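You operate a simulated robot arm through the tools that you are given. There is no shell and no other tool.

The job below is to be done with a simulated robot arm. You get a single attempt, and the scene is never put back.

TASK
Lay the yellow slip on the clamp board and clamp the row tight.
Fine: push the stop up tight and shut both clamps; leave the lock knob.

It is judged by the outcome, as a careful person would: the job done as asked, and still so three seconds after it is handed in. It fails if anything else is knocked over, pushed out of place, dropped, spilled or broken.

THE ROBOT
A 5-joint arm with a three-finger gripper, fixed in place. Base frame: the origin is on the floor under the middle of its stand, x ahead of it, y to its left, z up; the work surface is at about z = 0.85. Readings come in m, rad, newtons and seconds.
With the tool pointing down near the work surface it reaches from about 0.32 to 0.66 m from the base axis. Its first joint turns from -2.897 to 2.897 rad. The tool tilts only in the upright plane through the base axis and itself; it spins freely about its own axis. Payload 1.37 kg.
The tool frame sits at the grasp point between the pads (the TCP): z along the fingers, y along the line on which they close. The tips reach 0.016 m beyond it. The gripper opens to 0.101 m; its body begins 0.082 m behind the TCP.
Orientation is told as [roll, pitch, yaw] about the base's x, y, z axes, in that order, counted from this pose: with the fingers straight down and closing along the base's y, the tool's x points along the base's -x, its y along +y and its z along -z.

THE INTERFACE
- The arm moves only by the tool play_rows. Its argument "series" is a list of rows, each an object of numbers (a shift or turn left out is 0, a gripper value left out holds the last): "x", "y", "z": the shift along the tool's x, y, z in m; "rx", "ry", "rz": the turn, a rotation vector about the tool's x, y, z in rad; "claw": the opening, from 0 (shut) to 1 (fully open). In form: [{"x": .., "y": .., "z": .., "rx": .., "ry": .., "rz": .., "claw": ..}, ...]. A call has 1 to 20 rows; each row shifts and turns the commanded pose from where the row before left it, along the tool's axes as they then stand. Rows are played at 5 a second. More than 0.05 m and 0.15 rad between two rows, or a gripper value outside its range, and nothing of the call is played. A pose out of reach is approached as far as the arm can. The call stops where the force on the tool passes 40 N (or 10 N more than at its start, if that is more) or the arm is blocked; 0.2 s more then pass. Each finger travels about 0.045 m/s and halts on what it meets, pressing with about 26 N; the grip force reading is that of the motor and also rises with nothing between the fingers. The clock runs only during rows and for 0.2 s after the last one: add rows that do not move to give the fingers time. The reply holds the time, the measured pose of the TCP, the force on the tool along the base axes, the opening and the grip force, in the units named above and with some noise, with the torque about the TCP (base axes, N m) and any sound that the robot's microphone picked up.
- Cameras (640 x 400 px; columns grow to the right, rows downward): "scene" is fixed at [0.3987, 0.5013, 1.596]; the picture's right is [-0.97, -0.23, 0.00], its down [-0.19, 0.81, -0.56] and it looks along [0.13, -0.55, -0.83] (base axes); focal length 320 px, centre (320, 200). "wrist" rides on the gripper at [0.072, 0.02, -0.104] in the tool frame; the picture's right is [-0.26, 0.96, 0.00], its down [-0.76, -0.21, -0.62] and it looks along [-0.60, -0.16, 0.78] (tool axes); focal length 265 px, centre (320, 200). There is no depth. A picture from a camera that has moved, and an enlarged one, comes with that camera's place and axes in the base frame and with its lens.
- camera(camera): a new picture of that camera. The clock stands still meanwhile.
- move_column(by): slides the trunk up (or, below 0, down) by that many m; the arm rides with it, the base frame stays. It gives what a move gives, with no picture.
- zoom(camera, box): a new picture of the part [left, top, right, bottom] of that camera's present view, enlarged. The clock stands still meanwhile.
- close_job(): hands the job in; it is judged then, once.

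Nothing tells you positions but the pictures and the camera data. Unless the task says otherwise, let go and move clear before handing in.

The tools are called after "Request:" as a command line: name --argument value ..., lists and objects as JSON in quotes. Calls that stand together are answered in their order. play_rows: Moves the arm, as the interface text tells. Its arguments: {"type":"object","properties":{"series":{"type":"array","items":{"type":"object","properties":{"x":{"type":"number"},"y":{"type":"number"},"z":{"type":"number"},"rx":{"type":"number"},"ry":{"type":"number"},"rz":{"type":"number"},"claw":{"type":"number"}}}}},"required":["series"]} The other tools are called the same way: move_column (by) moves the trunk up or down; camera (camera) takes a picture; zoom (camera, box) takes an enlarged picture of a part of a camera's view; close_job () hands the job in.

At the start:

```text
time: 0.0
tool_pos: [0.3693, 0.0572, 1.1457]
tcp_rot: [0.001, 0.001, -0.001]
wrist_force: [0.3, 0.0, -0.1]
wrist_torque: [-0.02, 0.03, 0.0]
finger_gap: 0.1004
grasp_force: 0.0
trunk travel left (down, up): [-0.525, 0.065]
```

scene: 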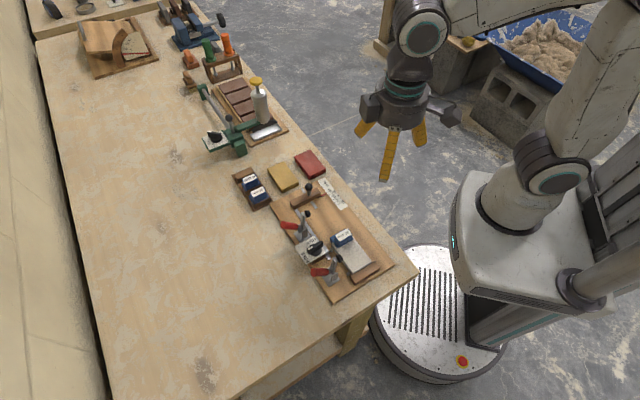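
wrist: 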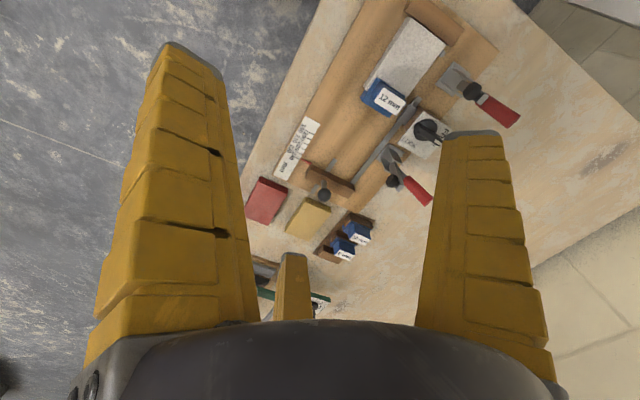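

The clamp board is on the near end of the bench, with a yellow and a red slip lying loose beside it. I'll look closer before moving anything.

Request:
zoom --camera "scene" --box '[220, 140, 420, 310]'

Request:
zoom --camera "wrist" --box '[220, 0, 540, 270]'

```text
2.35 times, centred on (320, 225) of scene
camera zoom: at [0.3987, 0.5013, 1.596], right [-0.97, -0.23, 0.0], down [-0.19, 0.81, -0.56], along [0.13, -0.55, -0.83], focal length 752 px, centre (320, 141)
```

zoom: 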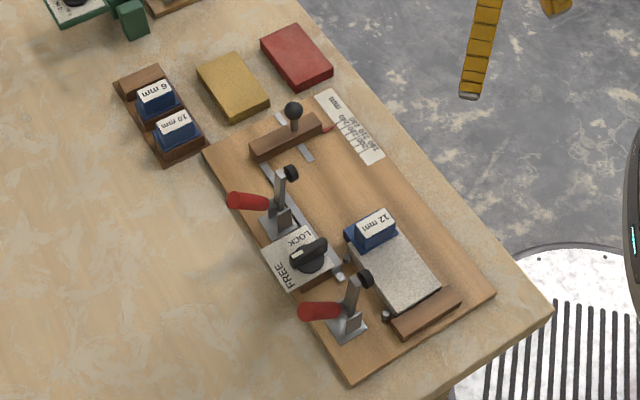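

```text
1.48 times, centred on (380, 135) of wrist
camera zoom: at [0.2964, 0.0767, 1.2494], right [0.26, 0.96, 0.0], down [0.76, -0.21, 0.62], along [0.6, -0.16, -0.78], focal length 393 px, centre (231, 296)
```

zoom: 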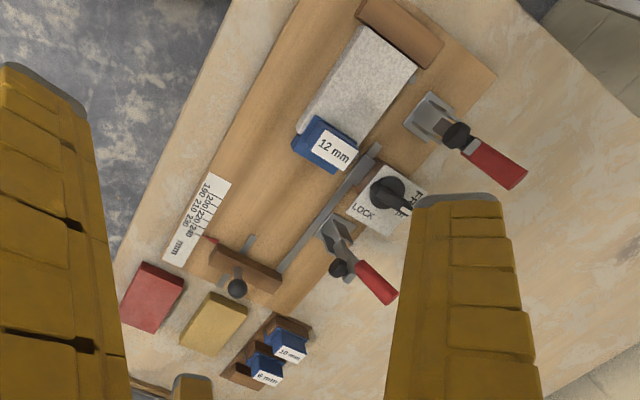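

The board is turned about 45° to the base: fixed end stop nearest the camera, then the grey block, the 12 mm spacer, a gap, and the sliding stop. The yellow slip is near (0.64, -0.04). I'll first see how the fingers close while still up in the air.

Request:
play_rows --series '[{"claw": 0.4}, {"claw": 0.4}, {"claw": 0.4}, {"claw": 0.4}, {"claw": 0.4}]'

Request:
camera --camera "wrist"

Request:
zoom --camera "scene" --box '[340, 60, 480, 190]'

```text
time: 1.2
tool_pos: [0.3695, 0.0563, 1.1445]
tcp_rot: [-0.001, 0.0, 0.0]
wrist_force: [0.0, 0.1, 0.0]
wrist_torque: [-0.02, -0.01, 0.0]
finger_gap: 0.0447
grasp_force: 2.4
trunk travel left (down, up): [-0.525, 0.065]
```

```text
taken
camera wrist: at [0.2964, 0.0767, 1.2494], right [0.26, 0.96, 0.0], down [0.76, -0.21, 0.62], along [0.6, -0.16, -0.78], focal length 265 px, centre (320, 200)
```

wrist: 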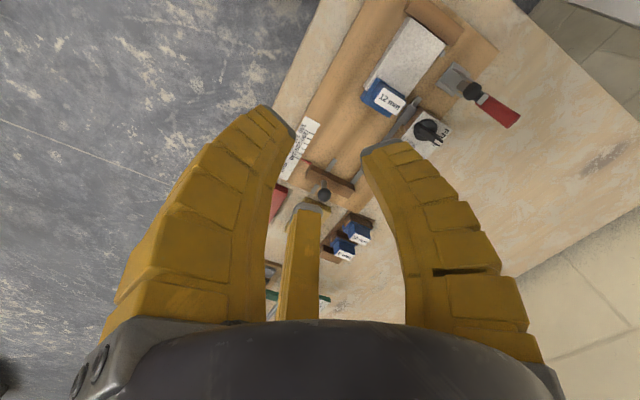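

```text
3.08 times, centred on (410, 125) of scene
camera zoom: at [0.3987, 0.5013, 1.596], right [-0.97, -0.23, 0.0], down [-0.19, 0.81, -0.56], along [0.13, -0.55, -0.83], focal length 984 px, centre (43, 431)
```

zoom: 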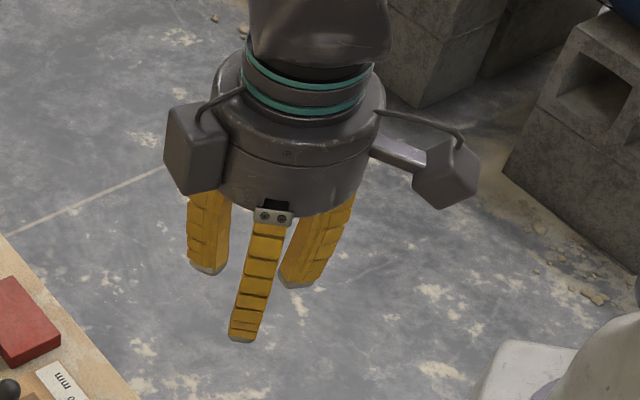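

The fingers curl in from three sides. I'll see them fully closed too, since I'll push with them later.

Request:
play_rows --series '[{"claw": 0.0}, {"claw": 0.0}, {"claw": 0.0}, {"claw": 0.0}, {"claw": 0.0}]'

Request:
camera --camera "wrist"

Request:
zoom --camera "scene" --box '[340, 60, 480, 190]'

```text
time: 2.4
tool_pos: [0.3687, 0.0562, 1.145]
tcp_rot: [0.0, 0.0, 0.0]
wrist_force: [-0.5, 0.1, -0.1]
wrist_torque: [0.0, 0.0, 0.01]
finger_gap: 0.0001
grasp_force: 26.0
trunk travel left (down, up): [-0.525, 0.065]
```

```text
taken
camera wrist: at [0.2964, 0.0767, 1.2494], right [0.26, 0.96, 0.0], down [0.76, -0.21, 0.62], along [0.6, -0.16, -0.78], focal length 265 px, centre (320, 200)
```

wrist: 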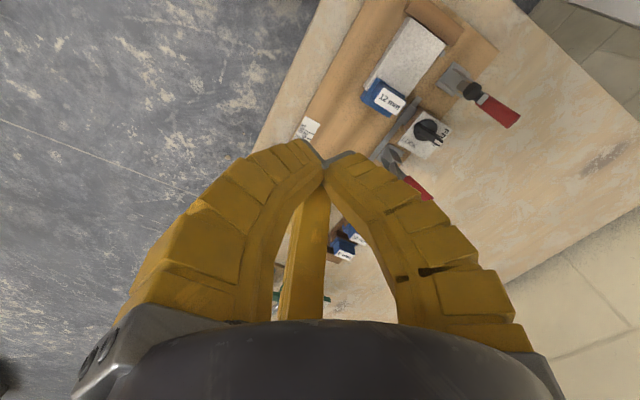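

```text
3.08 times, centred on (410, 125) of scene
camera zoom: at [0.3987, 0.5013, 1.596], right [-0.97, -0.23, 0.0], down [-0.19, 0.81, -0.56], along [0.13, -0.55, -0.83], focal length 984 px, centre (43, 431)
```

zoom: 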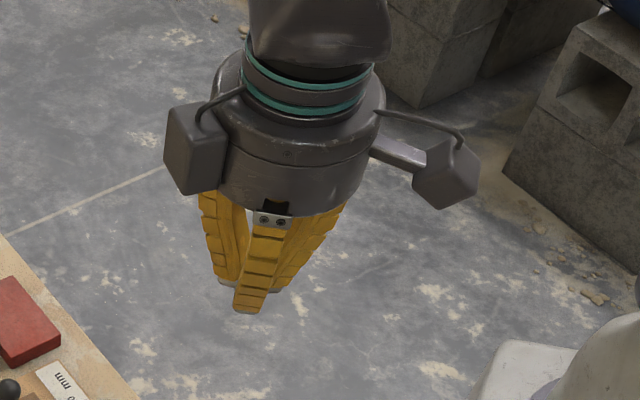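

The three tips meet on the tool axis, so closed they make a pushing point. I'll open up and move to look at the board from closer, well above everything.

Request:
play_rows --series '[{"x": 0.003, "y": 0.02, "z": 0.02, "claw": 1.0}, {"x": 0.003, "y": 0.027, "z": 0.025}, {"x": 0.003, "y": 0.027, "z": 0.025}, {"z": 0.02}, {}, {}, {}]'

Request:
camera --camera "wrist"

Request:
zoom --camera "scene" --box '[220, 140, 420, 310]'

```text
time: 4.0
tool_pos: [0.3598, 0.1291, 1.0554]
tcp_rot: [0.001, 0.0, 0.001]
wrist_force: [0.6, -0.3, -0.2]
wrist_torque: [0.02, 0.03, -0.01]
finger_gap: 0.1008
grasp_force: 0.1
trunk travel left (down, up): [-0.525, 0.065]
```

```text
taken
camera wrist: at [0.2873, 0.1491, 1.1587], right [0.26, 0.96, 0.0], down [0.76, -0.21, 0.62], along [0.6, -0.16, -0.78], focal length 265 px, centre (320, 200)
```

wrist: 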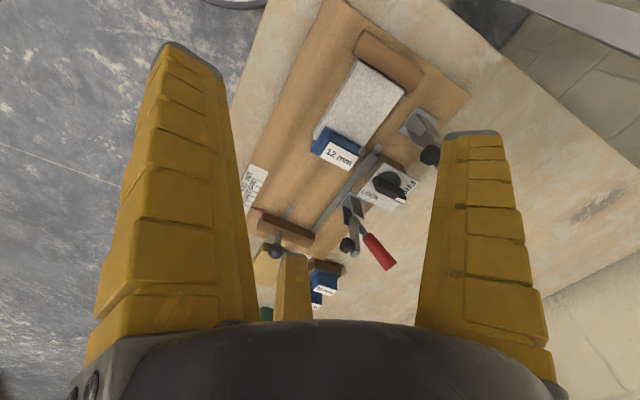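

```text
2.35 times, centred on (320, 225) of scene
camera zoom: at [0.3987, 0.5013, 1.596], right [-0.97, -0.23, 0.0], down [-0.19, 0.81, -0.56], along [0.13, -0.55, -0.83], focal length 752 px, centre (320, 141)
```

zoom: 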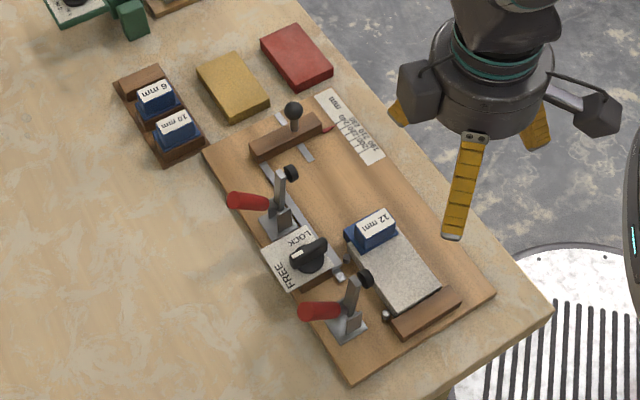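

Request:
zoom --camera "wrist" --box '[230, 0, 480, 156]'

Request:
zoom --camera "wrist" --box '[230, 140, 430, 265]'

Request:
zoom --camera "scene" --box '[280, 190, 376, 250]'

Request:
zoom --camera "scene" --box '[285, 230, 397, 300]'

Request:
zoom --camera "scene" --box '[240, 145, 352, 215]'

```text
2.56 times, centred on (355, 78) of wrist
camera zoom: at [0.2873, 0.1491, 1.1587], right [0.26, 0.96, 0.0], down [0.76, -0.21, 0.62], along [0.6, -0.16, -0.78], focal length 679 px, centre (230, 512)
```

zoom: 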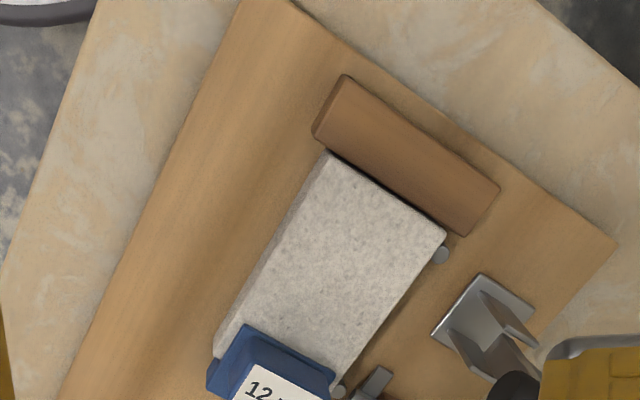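

```text
3.20 times, centred on (330, 202) of wrist
camera zoom: at [0.2873, 0.1491, 1.1587], right [0.26, 0.96, 0.0], down [0.76, -0.21, 0.62], along [0.6, -0.16, -0.78], focal length 849 px, centre (288, 192)
```

zoom: 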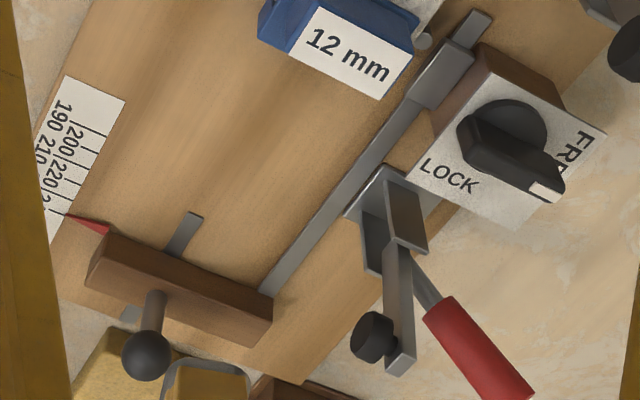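

```text
6.67 times, centred on (328, 220) of scene
camera zoom: at [0.3987, 0.5013, 1.596], right [-0.97, -0.23, 0.0], down [-0.19, 0.81, -0.56], along [0.13, -0.55, -0.83], focal length 2131 px, centre (267, 67)
```

zoom: 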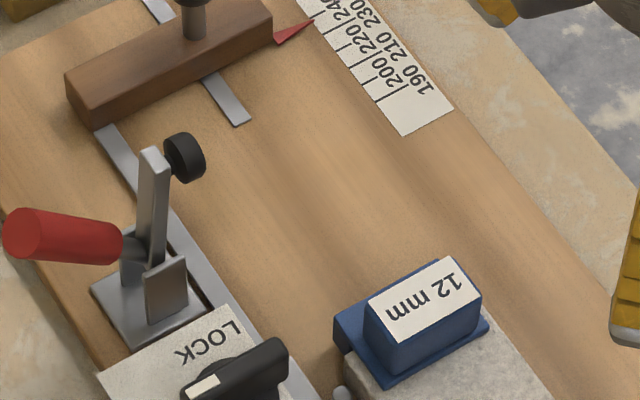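

```text
5.71 times, centred on (341, 265) of scene
camera zoom: at [0.3987, 0.5013, 1.596], right [-0.97, -0.23, 0.0], down [-0.19, 0.81, -0.56], along [0.13, -0.55, -0.83], focal length 1827 px, centre (200, -171)
```

zoom: 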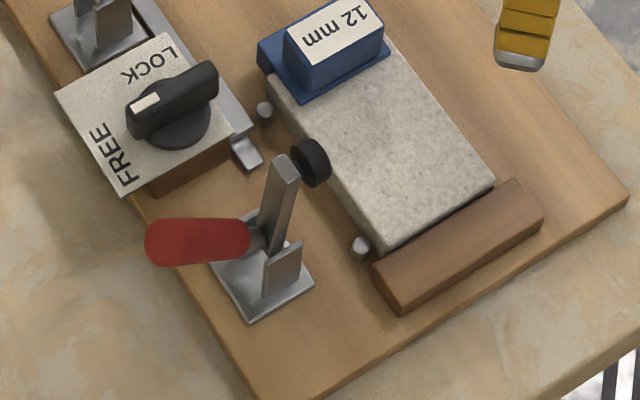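

```text
5.71 times, centred on (296, 180) of scene
camera zoom: at [0.3987, 0.5013, 1.596], right [-0.97, -0.23, 0.0], down [-0.19, 0.81, -0.56], along [0.13, -0.55, -0.83], focal length 1827 px, centre (457, 314)
```

zoom: 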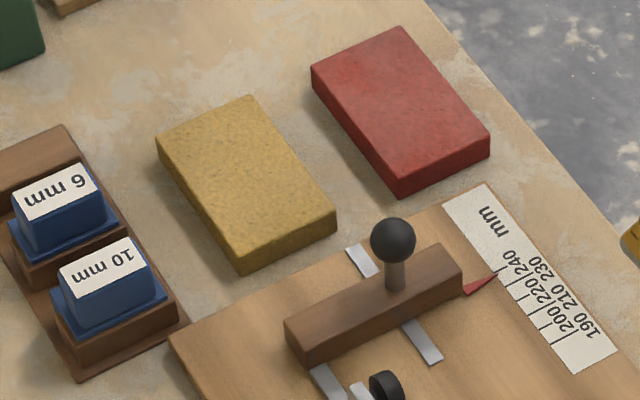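

I see the board's details now: the lock knob's mark points toward FREE, both toggle clamps are open with their arms upright (tops near z ≈ 0.97), and a 12 mm gauge sits against the grey block. Next I'll take views from the sliding stop's end, staying high above everything.

Request:
play_rows --series '[{"x": -0.037, "y": -0.0216}, {"x": -0.037, "y": -0.0216}, {"x": -0.037, "y": -0.0216}, {"x": -0.037, "y": -0.0216}, {"x": -0.037, "y": -0.0216}, {}]'

Request:
play_rows --series '[{"rz": -0.14725}, {"rz": -0.14725}, {"rz": -0.14725}, {"rz": -0.14725}, {"rz": -0.14725}, {"rz": -0.14725}, {"rz": -0.14725}, {"rz": -0.14725}, {"rz": -0.14725}, {"rz": -0.14725}, {"rz": -0.14725}, {"rz": -0.14725}, {"rz": -0.14725}, {"rz": -0.14725}, {"rz": -0.14725}, {"rz": -0.14725}, {}]'

Request:
camera --camera "wrist"

```text
time: 5.4
tool_pos: [0.544, 0.0212, 1.0547]
tcp_rot: [0.002, 0.0, 0.0]
wrist_force: [0.3, 0.0, -0.1]
wrist_torque: [0.03, -0.01, 0.03]
finger_gap: 0.1008
grasp_force: 0.1
trunk travel left (down, up): [-0.525, 0.065]
```

```text
time: 9.0
tool_pos: [0.5438, 0.0217, 1.0557]
tcp_rot: [0.0, -0.002, 2.359]
wrist_force: [-0.3, -1.1, 0.6]
wrist_torque: [0.0, 0.0, 0.0]
finger_gap: 0.1006
grasp_force: 0.0
trunk travel left (down, up): [-0.525, 0.065]
```

```text
taken
camera wrist: at [0.5813, -0.042, 1.1596], right [-0.87, -0.5, 0.0], down [-0.39, 0.68, 0.62], along [-0.31, 0.54, -0.78], focal length 265 px, centre (320, 200)
```

wrist: 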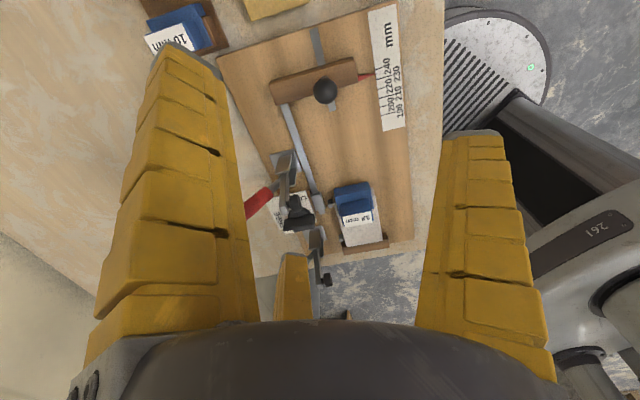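

Request:
zoom --camera "wrist" --box '[220, 140, 420, 265]'

Request:
zoom --camera "wrist" --box '[200, 0, 430, 144]'

Request:
zoom --camera "wrist" --box '[310, 170, 406, 230]'

```text
3.20 times, centred on (320, 202) of wrist
camera zoom: at [0.5813, -0.042, 1.1596], right [-0.87, -0.5, 0.0], down [-0.39, 0.68, 0.62], along [-0.31, 0.54, -0.78], focal length 849 px, centre (320, 192)
```

zoom: 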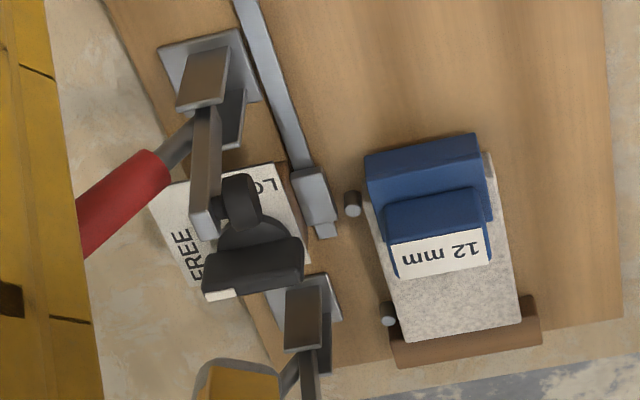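

```text
2.78 times, centred on (315, 72) of wrist
camera zoom: at [0.5813, -0.042, 1.1596], right [-0.87, -0.5, 0.0], down [-0.39, 0.68, 0.62], along [-0.31, 0.54, -0.78], focal length 737 px, centre (334, 556)
```

zoom: 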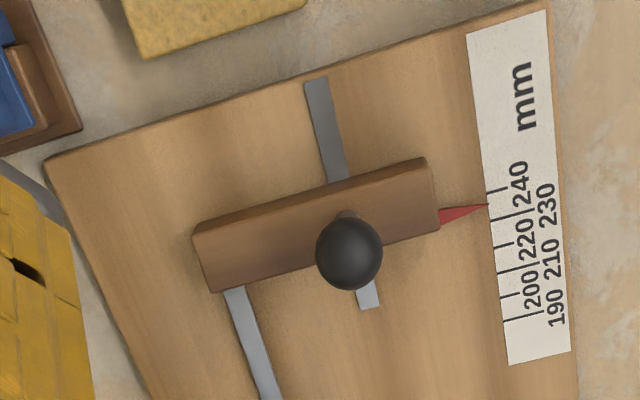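

```text
6.67 times, centred on (358, 200) of wrist
camera zoom: at [0.5813, -0.042, 1.1596], right [-0.87, -0.5, 0.0], down [-0.39, 0.68, 0.62], along [-0.31, 0.54, -0.78], focal length 1769 px, centre (67, 200)
```

zoom: 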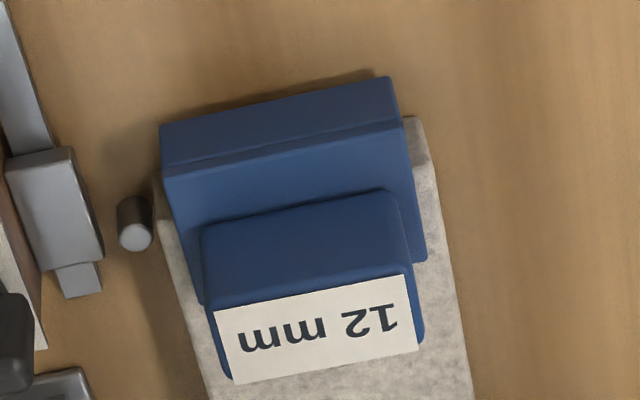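

The gauge hooks over the near end of the grey block and presents a flat face to the gap, so the slip belongs between it and the sliding stop. The yellow slip is wedged between the gauge rack and the red slip, so I'll move above it for a close look at the finger clearance.

Request:
play_rows --series '[{"x": 0.0275, "y": -0.005, "z": 0.0}, {"x": 0.0275, "y": -0.005, "z": 0.0}, {"x": 0.0275, "y": -0.005, "z": 0.02}, {"x": 0.0275, "y": -0.005, "z": 0.035}, {}]'

Request:
camera --camera "wrist"

Request:
camera --camera "scene"

```text
time: 10.2
tool_pos: [0.64, -0.0418, 0.9998]
tcp_rot: [0.001, 0.0, 2.359]
wrist_force: [-0.2, 0.8, 0.3]
wrist_torque: [-0.01, -0.02, -0.01]
finger_gap: 0.1006
grasp_force: 0.1
trunk travel left (down, up): [-0.525, 0.065]
```

```text
taken
camera wrist: at [0.6766, -0.1052, 1.103], right [-0.87, -0.5, 0.0], down [-0.39, 0.68, 0.62], along [-0.31, 0.54, -0.78], focal length 265 px, centre (320, 200)
```

wrist: 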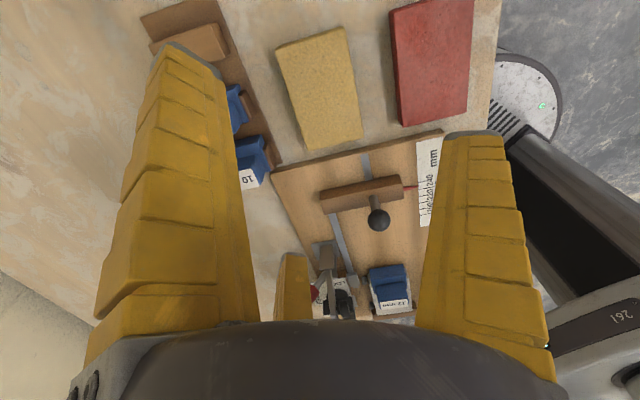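

```text
taken
```

scene: 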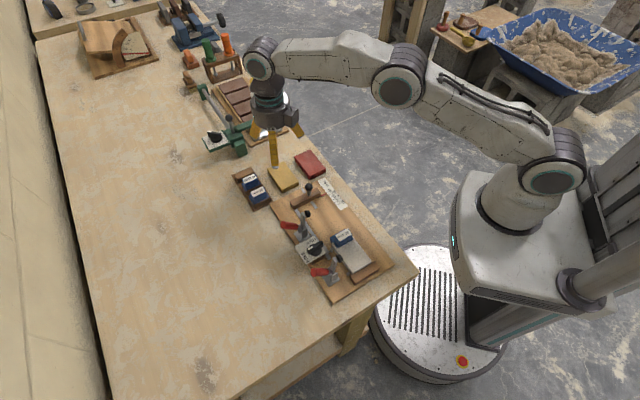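

Request:
zoom --camera "wrist" --box '[220, 0, 500, 175]'

Request:
zoom --camera "scene" --box '[220, 90, 348, 170]'

```text
2.29 times, centred on (360, 88) of wrist
camera zoom: at [0.6766, -0.1052, 1.103], right [-0.87, -0.5, 0.0], down [-0.39, 0.68, 0.62], along [-0.31, 0.54, -0.78], focal length 607 px, centre (229, 457)
```

zoom: 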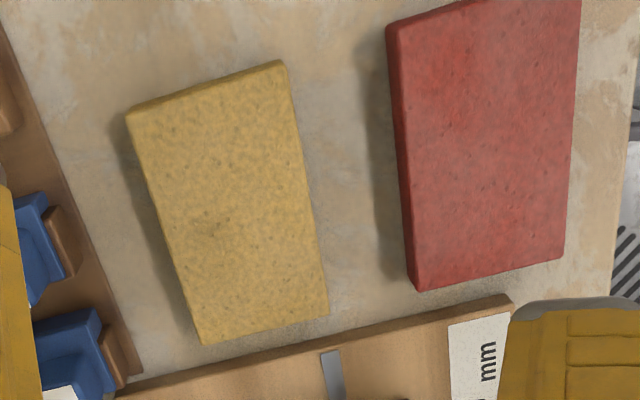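

```text
5.00 times, centred on (284, 130) of scene
camera zoom: at [0.3987, 0.5013, 1.596], right [-0.97, -0.23, 0.0], down [-0.19, 0.81, -0.56], along [0.13, -0.55, -0.83], focal length 1598 px, centre (500, 550)
```

zoom: 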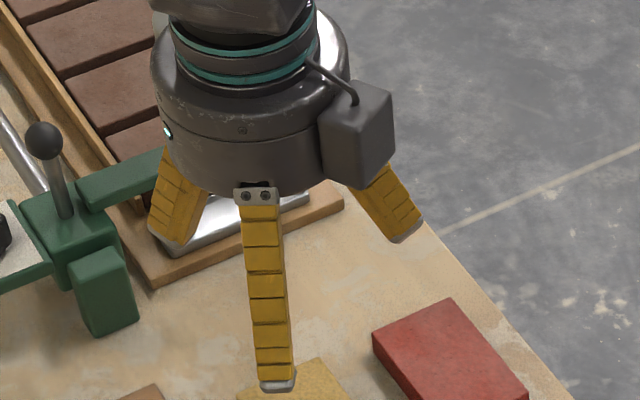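

The slip's centre comes out at about (0.637, -0.043), 55 x 90 mm, with roughly 35 mm of free bench on each side before the rack and the red slip. I'll spin to yaw -45° so the single finger goes on the rack side, and open only partly.

Request:
play_rows --series '[{"rz": 0.149}, {"rz": 0.149}, {"rz": 0.149}, {"rz": 0.149}, {"rz": 0.149}, {"rz": 0.149}, {"rz": 0.149}, {"rz": 0.149}, {"rz": 0.149}, {"rz": 0.149}, {"rz": 0.149}, {"rz": 0.149}, {"rz": 0.149}, {"rz": 0.149}, {"rz": 0.149}, {"rz": 0.149}, {"rz": 0.149}, {"rz": 0.149}, {"rz": 0.149}, {"rz": 0.149}]'

Request:
play_rows --series '[{"rz": 0.149, "claw": 0.82}, {"rz": 0.0154}, {}, {}]'

Request:
camera --camera "wrist"

```text
time: 14.4
tool_pos: [0.6367, -0.0407, 0.9997]
tcp_rot: [0.0, -0.001, -0.625]
wrist_force: [-0.1, -0.4, 0.3]
wrist_torque: [0.02, 0.01, -0.04]
finger_gap: 0.1005
grasp_force: 0.1
trunk travel left (down, up): [-0.525, 0.065]
```

```text
time: 15.4
tool_pos: [0.6371, -0.0395, 1.0]
tcp_rot: [0.001, 0.001, -0.788]
wrist_force: [0.4, 0.1, 0.6]
wrist_torque: [0.01, 0.02, -0.03]
finger_gap: 0.0846
grasp_force: 1.3
trunk travel left (down, up): [-0.525, 0.065]
```

```text
taken
camera wrist: at [0.5995, 0.0248, 1.104], right [0.87, 0.49, 0.0], down [0.39, -0.68, 0.62], along [0.31, -0.54, -0.78], focal length 265 px, centre (320, 200)
```

wrist: 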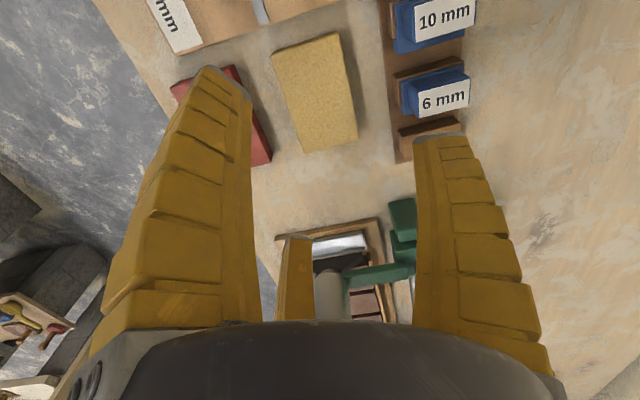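

Request:
zoom --camera "wrist" --box '[180, 0, 460, 175]'

Request:
zoom --camera "scene" --box '[200, 90, 360, 190]'

```text
2.29 times, centred on (320, 88) of wrist
camera zoom: at [0.5995, 0.0248, 1.104], right [0.87, 0.49, 0.0], down [0.39, -0.68, 0.62], along [0.31, -0.54, -0.78], focal length 607 px, centre (320, 457)
```

zoom: 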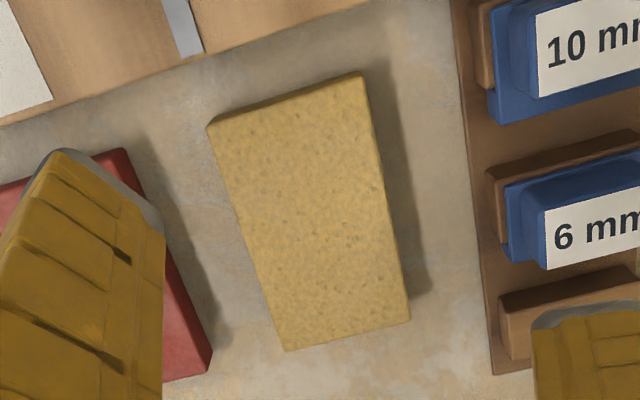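

```text
4.00 times, centred on (280, 140) of scene
camera zoom: at [0.3987, 0.5013, 1.596], right [-0.97, -0.23, 0.0], down [-0.19, 0.81, -0.56], along [0.13, -0.55, -0.83], focal length 1279 px, centre (480, 440)
```

zoom: 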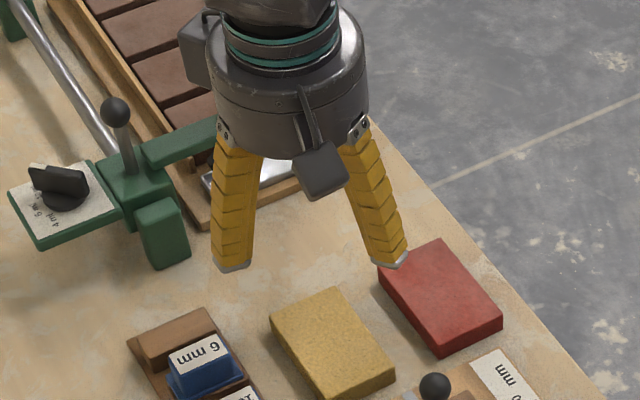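

The slip's centre is confirmed at (0.637, -0.043) from a second view. I'll shift so it sits between the single finger and the pair, then go part-way down and check.

Request:
play_rows --series '[{"x": -0.0025, "y": -0.0172}, {"z": 0.03}, {"z": 0.035}, {}, {}]'

Request:
camera --camera "wrist"

Request:
zoom --camera "scene" --box '[200, 110, 360, 210]'

```text
time: 16.6
tool_pos: [0.6275, -0.0534, 0.9346]
tcp_rot: [-0.002, 0.0, -0.788]
wrist_force: [-0.6, 0.2, -0.2]
wrist_torque: [-0.01, -0.01, 0.0]
finger_gap: 0.0846
grasp_force: 1.4
trunk travel left (down, up): [-0.525, 0.065]
```

```text
taken
camera wrist: at [0.5889, 0.0119, 1.0402], right [0.87, 0.49, 0.0], down [0.39, -0.68, 0.62], along [0.31, -0.54, -0.78], focal length 265 px, centre (320, 200)
```

wrist: 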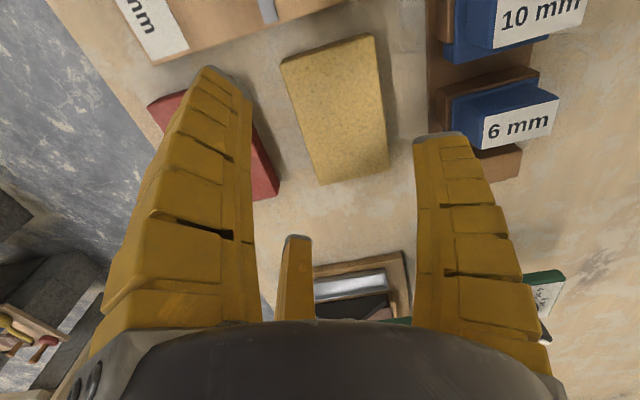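

```text
4.00 times, centred on (280, 160) of scene
camera zoom: at [0.3987, 0.5013, 1.596], right [-0.97, -0.23, 0.0], down [-0.19, 0.81, -0.56], along [0.13, -0.55, -0.83], focal length 1279 px, centre (480, 360)
```

zoom: 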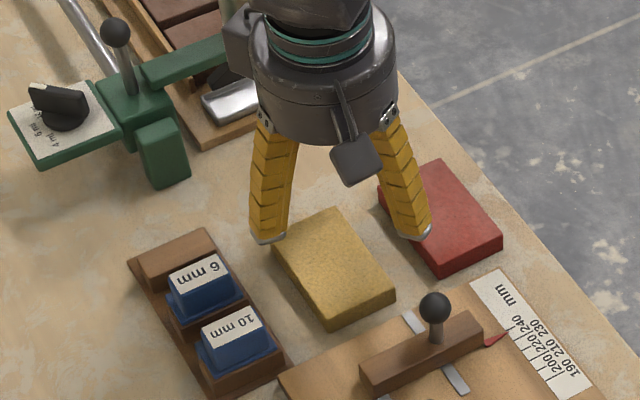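

Request:
play_rows --series '[{"z": 0.025}, {"z": 0.018, "y": -0.0005}, {}, {}]'

Request:
camera --camera "wrist"

Request:
zoom --camera "scene" --box '[220, 130, 348, 210]'

```text
time: 17.6
tool_pos: [0.6282, -0.0565, 0.892]
tcp_rot: [-0.001, -0.001, -0.786]
wrist_force: [0.9, 0.1, -0.2]
wrist_torque: [0.0, -0.03, 0.04]
finger_gap: 0.0845
grasp_force: 1.8
trunk travel left (down, up): [-0.525, 0.065]
```

```text
taken
camera wrist: at [0.5893, 0.0094, 0.9966], right [0.87, 0.49, 0.0], down [0.39, -0.68, 0.62], along [0.31, -0.54, -0.78], focal length 265 px, centre (320, 200)
```

wrist: 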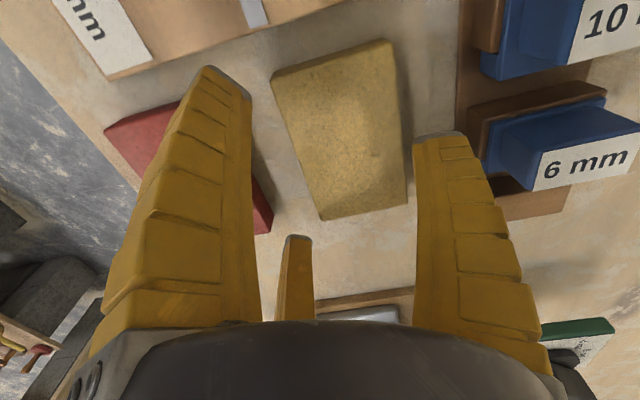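

```text
5.00 times, centred on (284, 170) of scene
camera zoom: at [0.3987, 0.5013, 1.596], right [-0.97, -0.23, 0.0], down [-0.19, 0.81, -0.56], along [0.13, -0.55, -0.83], focal length 1598 px, centre (500, 350)
```

zoom: 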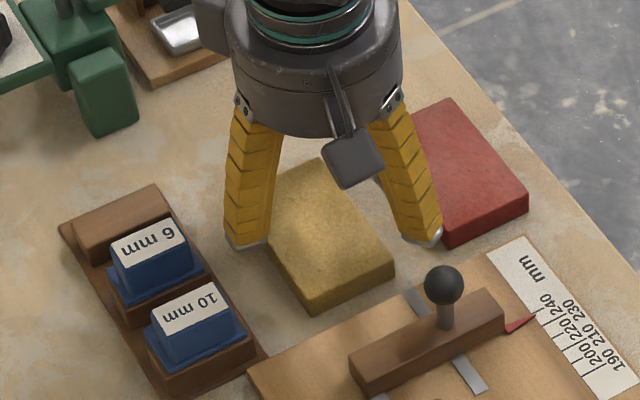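

Both sides look clear of the rack and the red slip by a few millimetres. I'll go down to grasp height slowly.

Request:
play_rows --series '[{"z": 0.008}, {"z": 0.007}, {"z": 0.006}, {}, {}]'

Request:
camera --camera "wrist"

Request:
zoom --camera "scene" --box '[220, 130, 348, 210]'

```text
time: 18.8
tool_pos: [0.6278, -0.0565, 0.8711]
tcp_rot: [0.001, 0.0, -0.787]
wrist_force: [-0.4, -1.1, 0.5]
wrist_torque: [0.01, -0.04, -0.01]
finger_gap: 0.085
grasp_force: 1.5
trunk travel left (down, up): [-0.525, 0.065]
```

```text
taken
camera wrist: at [0.5901, 0.0099, 0.9749], right [0.87, 0.49, 0.0], down [0.39, -0.68, 0.62], along [0.31, -0.54, -0.78], focal length 265 px, centre (320, 200)
```

wrist: 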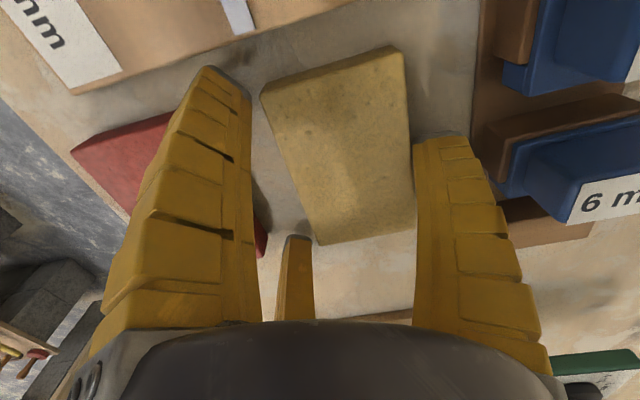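

```text
5.00 times, centred on (284, 170) of scene
camera zoom: at [0.3987, 0.5013, 1.596], right [-0.97, -0.23, 0.0], down [-0.19, 0.81, -0.56], along [0.13, -0.55, -0.83], focal length 1598 px, centre (500, 350)
```

zoom: 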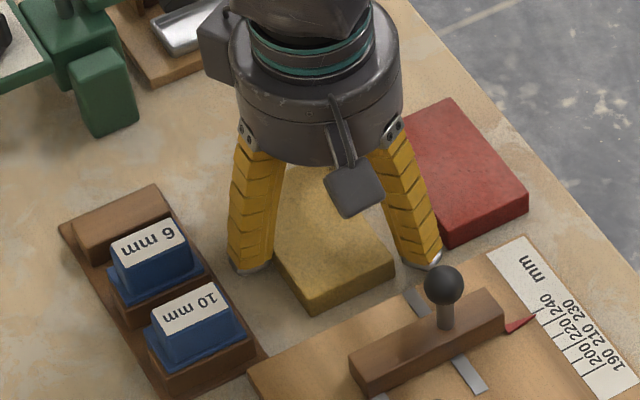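

Request:
play_rows --series '[{"claw": 0.7}, {"claw": 0.6}, {"claw": 0.5}, {"claw": 0.4}, {}, {}, {}]'

Request:
camera --camera "wrist"

Request:
zoom --camera "scene" --box '[220, 130, 348, 210]'

```text
time: 20.4
tool_pos: [0.6278, -0.0552, 0.8715]
tcp_rot: [0.0, 0.001, -0.788]
wrist_force: [1.4, 0.7, 3.0]
wrist_torque: [0.11, -0.08, -0.04]
finger_gap: 0.0761
grasp_force: 26.1
trunk travel left (down, up): [-0.525, 0.065]
```

```text
taken
camera wrist: at [0.5902, 0.01, 0.9752], right [0.87, 0.49, 0.0], down [0.39, -0.68, 0.62], along [0.31, -0.54, -0.78], focal length 265 px, centre (320, 200)
```

wrist: 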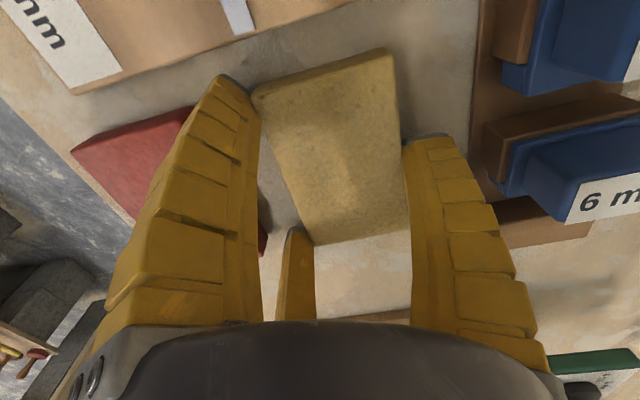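

```text
5.00 times, centred on (284, 170) of scene
camera zoom: at [0.3987, 0.5013, 1.596], right [-0.97, -0.23, 0.0], down [-0.19, 0.81, -0.56], along [0.13, -0.55, -0.83], focal length 1598 px, centre (500, 350)
```

zoom: 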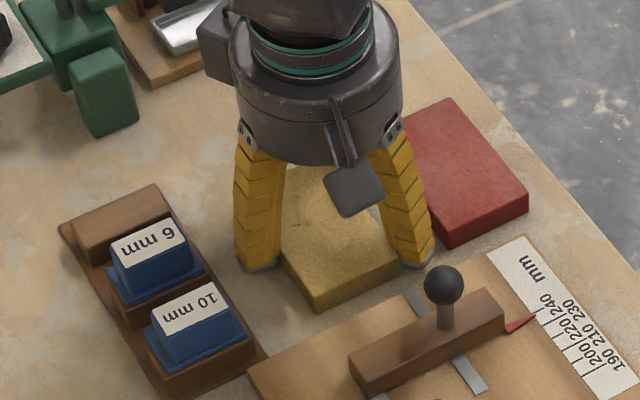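

All three fingers have it (gap 0.076, grip 26 N). I'll lift straight up and check the hold.

Request:
play_rows --series '[{"z": -0.008}, {"z": -0.015}, {"z": -0.025}, {"z": -0.03}, {"z": -0.03}, {}]'

Request:
camera --camera "wrist"

Request:
zoom --camera "scene" --box '[220, 100, 364, 190]'

```text
time: 21.8
tool_pos: [0.6272, -0.055, 0.9797]
tcp_rot: [0.0, -0.001, -0.787]
wrist_force: [-0.6, -0.5, -1.5]
wrist_torque: [-0.04, 0.01, 0.02]
finger_gap: 0.0743
grasp_force: 25.4
trunk travel left (down, up): [-0.525, 0.065]
```

```text
taken
camera wrist: at [0.59, 0.0113, 1.0846], right [0.87, 0.49, 0.0], down [0.39, -0.68, 0.62], along [0.31, -0.54, -0.78], focal length 265 px, centre (320, 200)
```

wrist: 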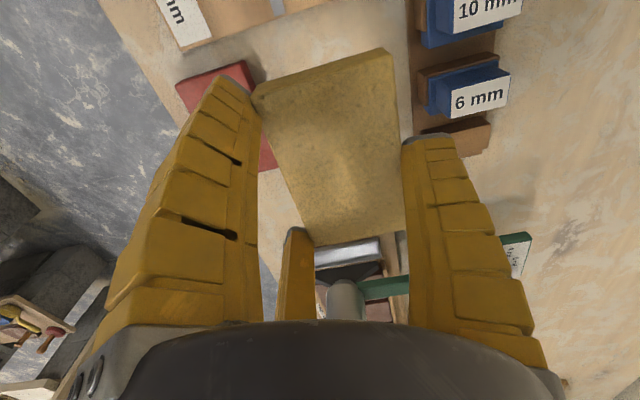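

```text
4.44 times, centred on (292, 145) of scene
camera zoom: at [0.3987, 0.5013, 1.596], right [-0.97, -0.23, 0.0], down [-0.19, 0.81, -0.56], along [0.13, -0.55, -0.83], focal length 1421 px, centre (444, 444)
```

zoom: 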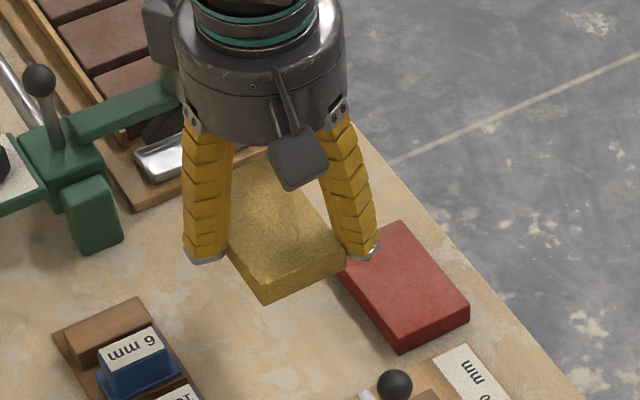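

The slip is held level. I'll carry it at safe height to over the gap between the 12 mm gauge and the sliding stop, offset toward the near edge so the hand stays clear of the upright clamp arm.

Request:
play_rows --series '[{"z": -0.025}, {"z": -0.025}, {"x": 0.0307, "y": -0.0066}, {"x": 0.0307, "y": -0.0066}, {"x": 0.0307, "y": -0.0066}, {"x": 0.0307, "y": -0.0065}, {"x": 0.0307, "y": -0.0065}, {"x": 0.0308, "y": -0.0065}, {}, {}]'

Request:
camera --camera "wrist"

Request:
zoom --camera "scene" --box '[240, 140, 400, 240]'

```text
time: 24.0
tool_pos: [0.4708, 0.0463, 1.0268]
tcp_rot: [-0.001, -0.001, -0.787]
wrist_force: [0.9, 0.5, -1.4]
wrist_torque: [-0.04, 0.04, 0.0]
finger_gap: 0.0738
grasp_force: 26.0
trunk travel left (down, up): [-0.525, 0.065]
```

```text
taken
camera wrist: at [0.4331, 0.1119, 1.1316], right [0.87, 0.49, 0.0], down [0.39, -0.68, 0.62], along [0.31, -0.54, -0.78], focal length 265 px, centre (320, 200)
```

wrist: 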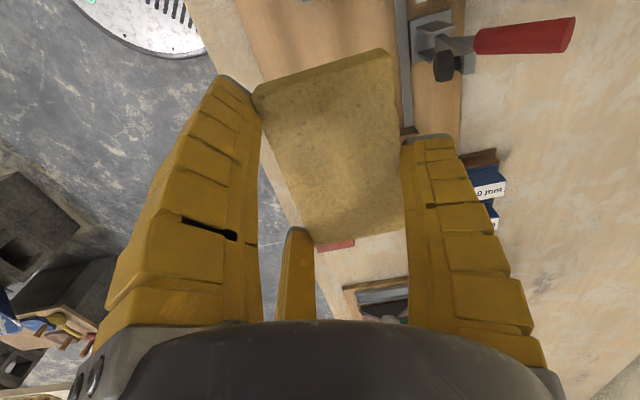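

```text
4.00 times, centred on (320, 190) of scene
camera zoom: at [0.3987, 0.5013, 1.596], right [-0.97, -0.23, 0.0], down [-0.19, 0.81, -0.56], along [0.13, -0.55, -0.83], focal length 1279 px, centre (320, 240)
```

zoom: 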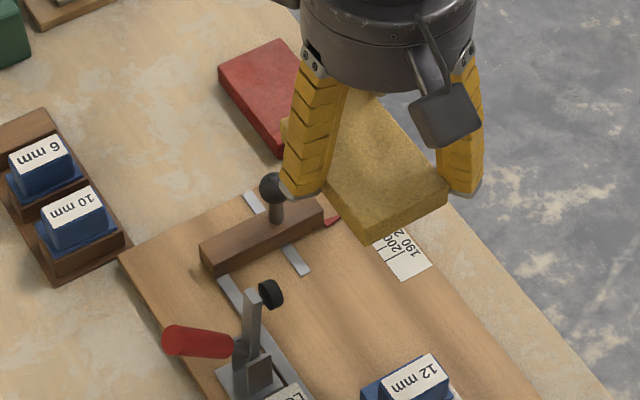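

Request:
play_rows --series '[{"z": 0.03}, {"z": 0.03}, {"z": 0.025}, {"z": 0.02}, {}, {}]'

Request:
camera --camera "wrist"

Request:
zoom --camera "scene" --box '[260, 150, 404, 240]'

```text
time: 25.4
tool_pos: [0.4691, 0.0499, 0.9254]
tcp_rot: [0.0, 0.002, -0.786]
wrist_force: [0.1, 0.0, -2.0]
wrist_torque: [0.01, 0.03, 0.04]
finger_gap: 0.0737
grasp_force: 25.9
trunk travel left (down, up): [-0.525, 0.065]
```

```text
taken
camera wrist: at [0.4319, 0.1155, 1.0296], right [0.87, 0.49, 0.0], down [0.39, -0.68, 0.62], along [0.31, -0.54, -0.78], focal length 265 px, centre (320, 200)
```

wrist: 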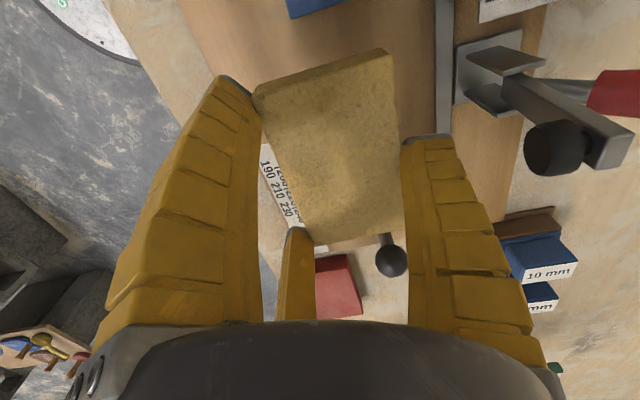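

```text
4.44 times, centred on (332, 195) of scene
camera zoom: at [0.3987, 0.5013, 1.596], right [-0.97, -0.23, 0.0], down [-0.19, 0.81, -0.56], along [0.13, -0.55, -0.83], focal length 1421 px, centre (267, 222)
```

zoom: 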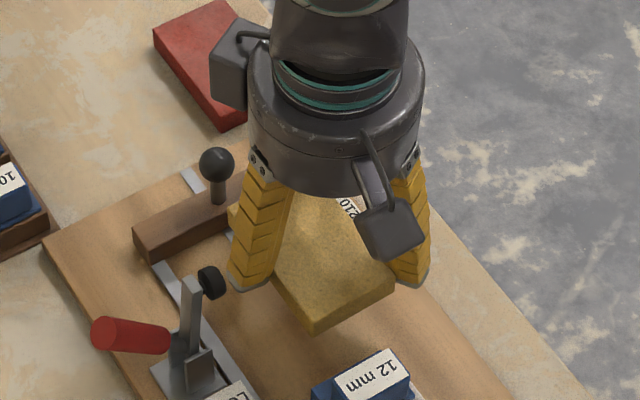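

Request:
play_rows --series '[{"z": 0.02}, {"z": 0.013}, {"z": 0.004}, {"z": 0.003}, {}]'

Request:
camera --camera "wrist"

Request:
zoom --camera "scene" --box '[260, 150, 404, 240]'

```text
time: 26.6
tool_pos: [0.4687, 0.048, 0.8838]
tcp_rot: [0.002, -0.002, -0.787]
wrist_force: [-2.6, -1.3, 8.2]
wrist_torque: [0.28, -0.2, 0.07]
finger_gap: 0.075
grasp_force: 25.8
trunk travel left (down, up): [-0.525, 0.065]
```

```text
taken
camera wrist: at [0.4312, 0.1129, 0.9882], right [0.87, 0.49, 0.0], down [0.39, -0.68, 0.62], along [0.31, -0.54, -0.78], focal length 265 px, centre (320, 200)
```

wrist: 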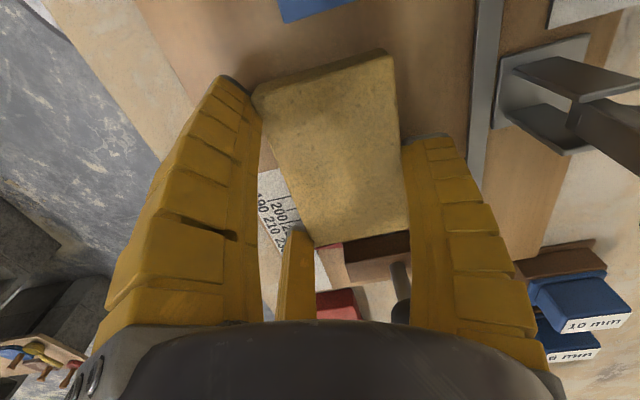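

```text
4.44 times, centred on (332, 195) of scene
camera zoom: at [0.3987, 0.5013, 1.596], right [-0.97, -0.23, 0.0], down [-0.19, 0.81, -0.56], along [0.13, -0.55, -0.83], focal length 1421 px, centre (267, 222)
```

zoom: 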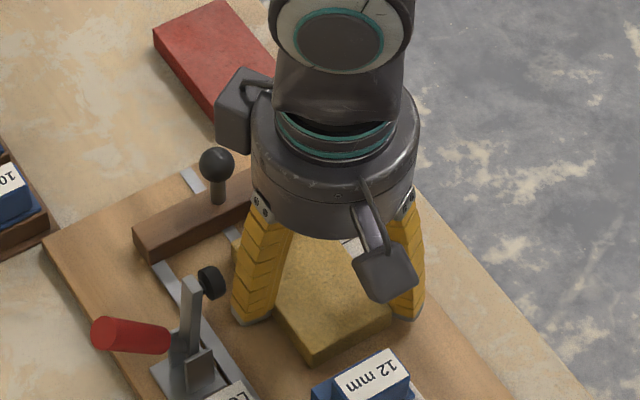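

The slip is resting on the board (8 N upward). I'll release with a small opening so the fingers don't touch the slide bar, then lift.

Request:
play_rows --series '[{"claw": 0.77}, {"claw": 0.79}, {"claw": 0.8}, {}, {}, {}]'

Request:
camera --camera "wrist"

```text
time: 28.0
tool_pos: [0.4689, 0.0474, 0.8828]
tcp_rot: [0.0, 0.0, -0.787]
wrist_force: [-0.5, 0.4, -1.0]
wrist_torque: [0.01, -0.03, -0.02]
finger_gap: 0.0829
grasp_force: 2.0
trunk travel left (down, up): [-0.525, 0.065]
```

```text
taken
camera wrist: at [0.4317, 0.1132, 0.9874], right [0.87, 0.49, 0.0], down [0.39, -0.68, 0.62], along [0.31, -0.54, -0.78], focal length 265 px, centre (320, 200)
```

wrist: 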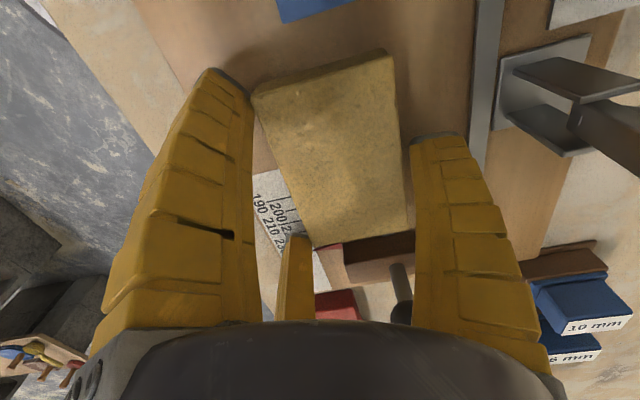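

Request:
play_rows --series '[{"z": -0.01}, {"z": -0.015}, {"z": -0.03}, {"z": -0.04}, {"z": -0.04}, {}]'

Request:
camera --camera "wrist"

Request:
zoom --camera "scene" --box '[240, 150, 416, 260]'

```text
time: 29.4
tool_pos: [0.466, 0.0496, 1.0194]
tcp_rot: [0.0, 0.001, -0.787]
wrist_force: [0.8, -0.1, -0.3]
wrist_torque: [0.03, 0.0, -0.03]
finger_gap: 0.0829
grasp_force: 1.4
trunk travel left (down, up): [-0.525, 0.065]
```

```text
taken
camera wrist: at [0.4281, 0.1156, 1.1235], right [0.87, 0.49, 0.0], down [0.39, -0.68, 0.62], along [0.31, -0.54, -0.78], focal length 265 px, centre (320, 200)
```

wrist: 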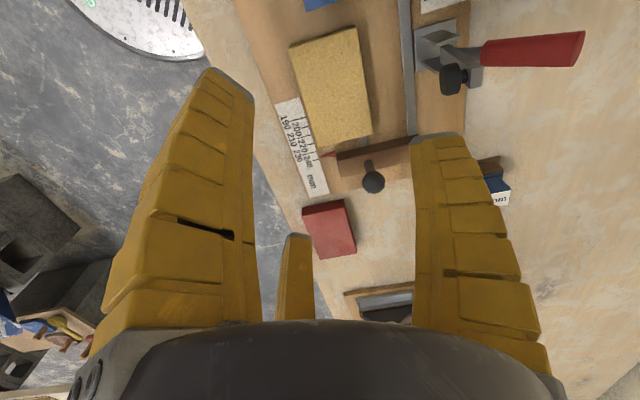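

```text
3.64 times, centred on (328, 205) of scene
camera zoom: at [0.3987, 0.5013, 1.596], right [-0.97, -0.23, 0.0], down [-0.19, 0.81, -0.56], along [0.13, -0.55, -0.83], focal length 1162 px, centre (291, 182)
```

zoom: 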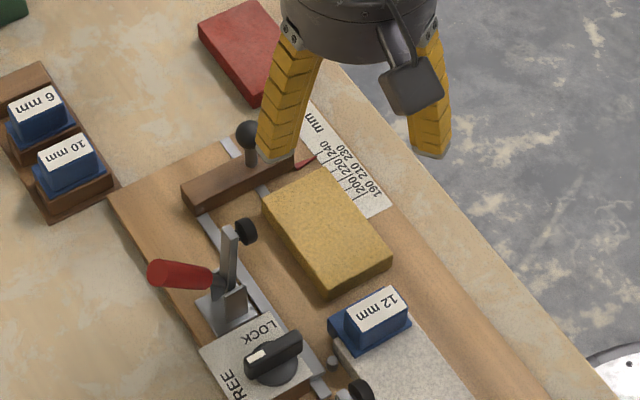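

The slip lies flat in the gap. I'll measure how far it is from lining up with the block and gauge.

Request:
zoom --camera "wrist" --box '[250, 0, 490, 150]'

Request:
zoom --camera "scene" --box '[290, 180, 386, 240]'

```text
2.67 times, centred on (370, 75) of wrist
camera zoom: at [0.4281, 0.1156, 1.1235], right [0.87, 0.49, 0.0], down [0.39, -0.68, 0.62], along [0.31, -0.54, -0.78], focal length 708 px, centre (187, 533)
```

zoom: 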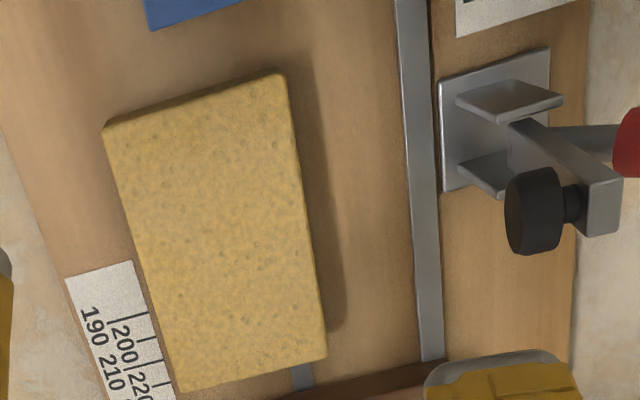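

```text
6.67 times, centred on (338, 210) of scene
camera zoom: at [0.3987, 0.5013, 1.596], right [-0.97, -0.23, 0.0], down [-0.19, 0.81, -0.56], along [0.13, -0.55, -0.83], focal length 2131 px, centre (200, 133)
```

zoom: 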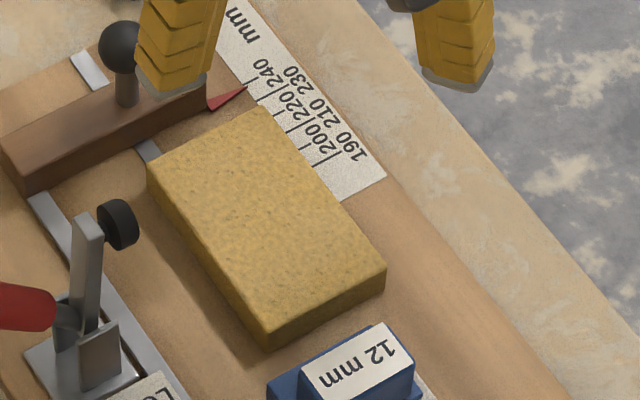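

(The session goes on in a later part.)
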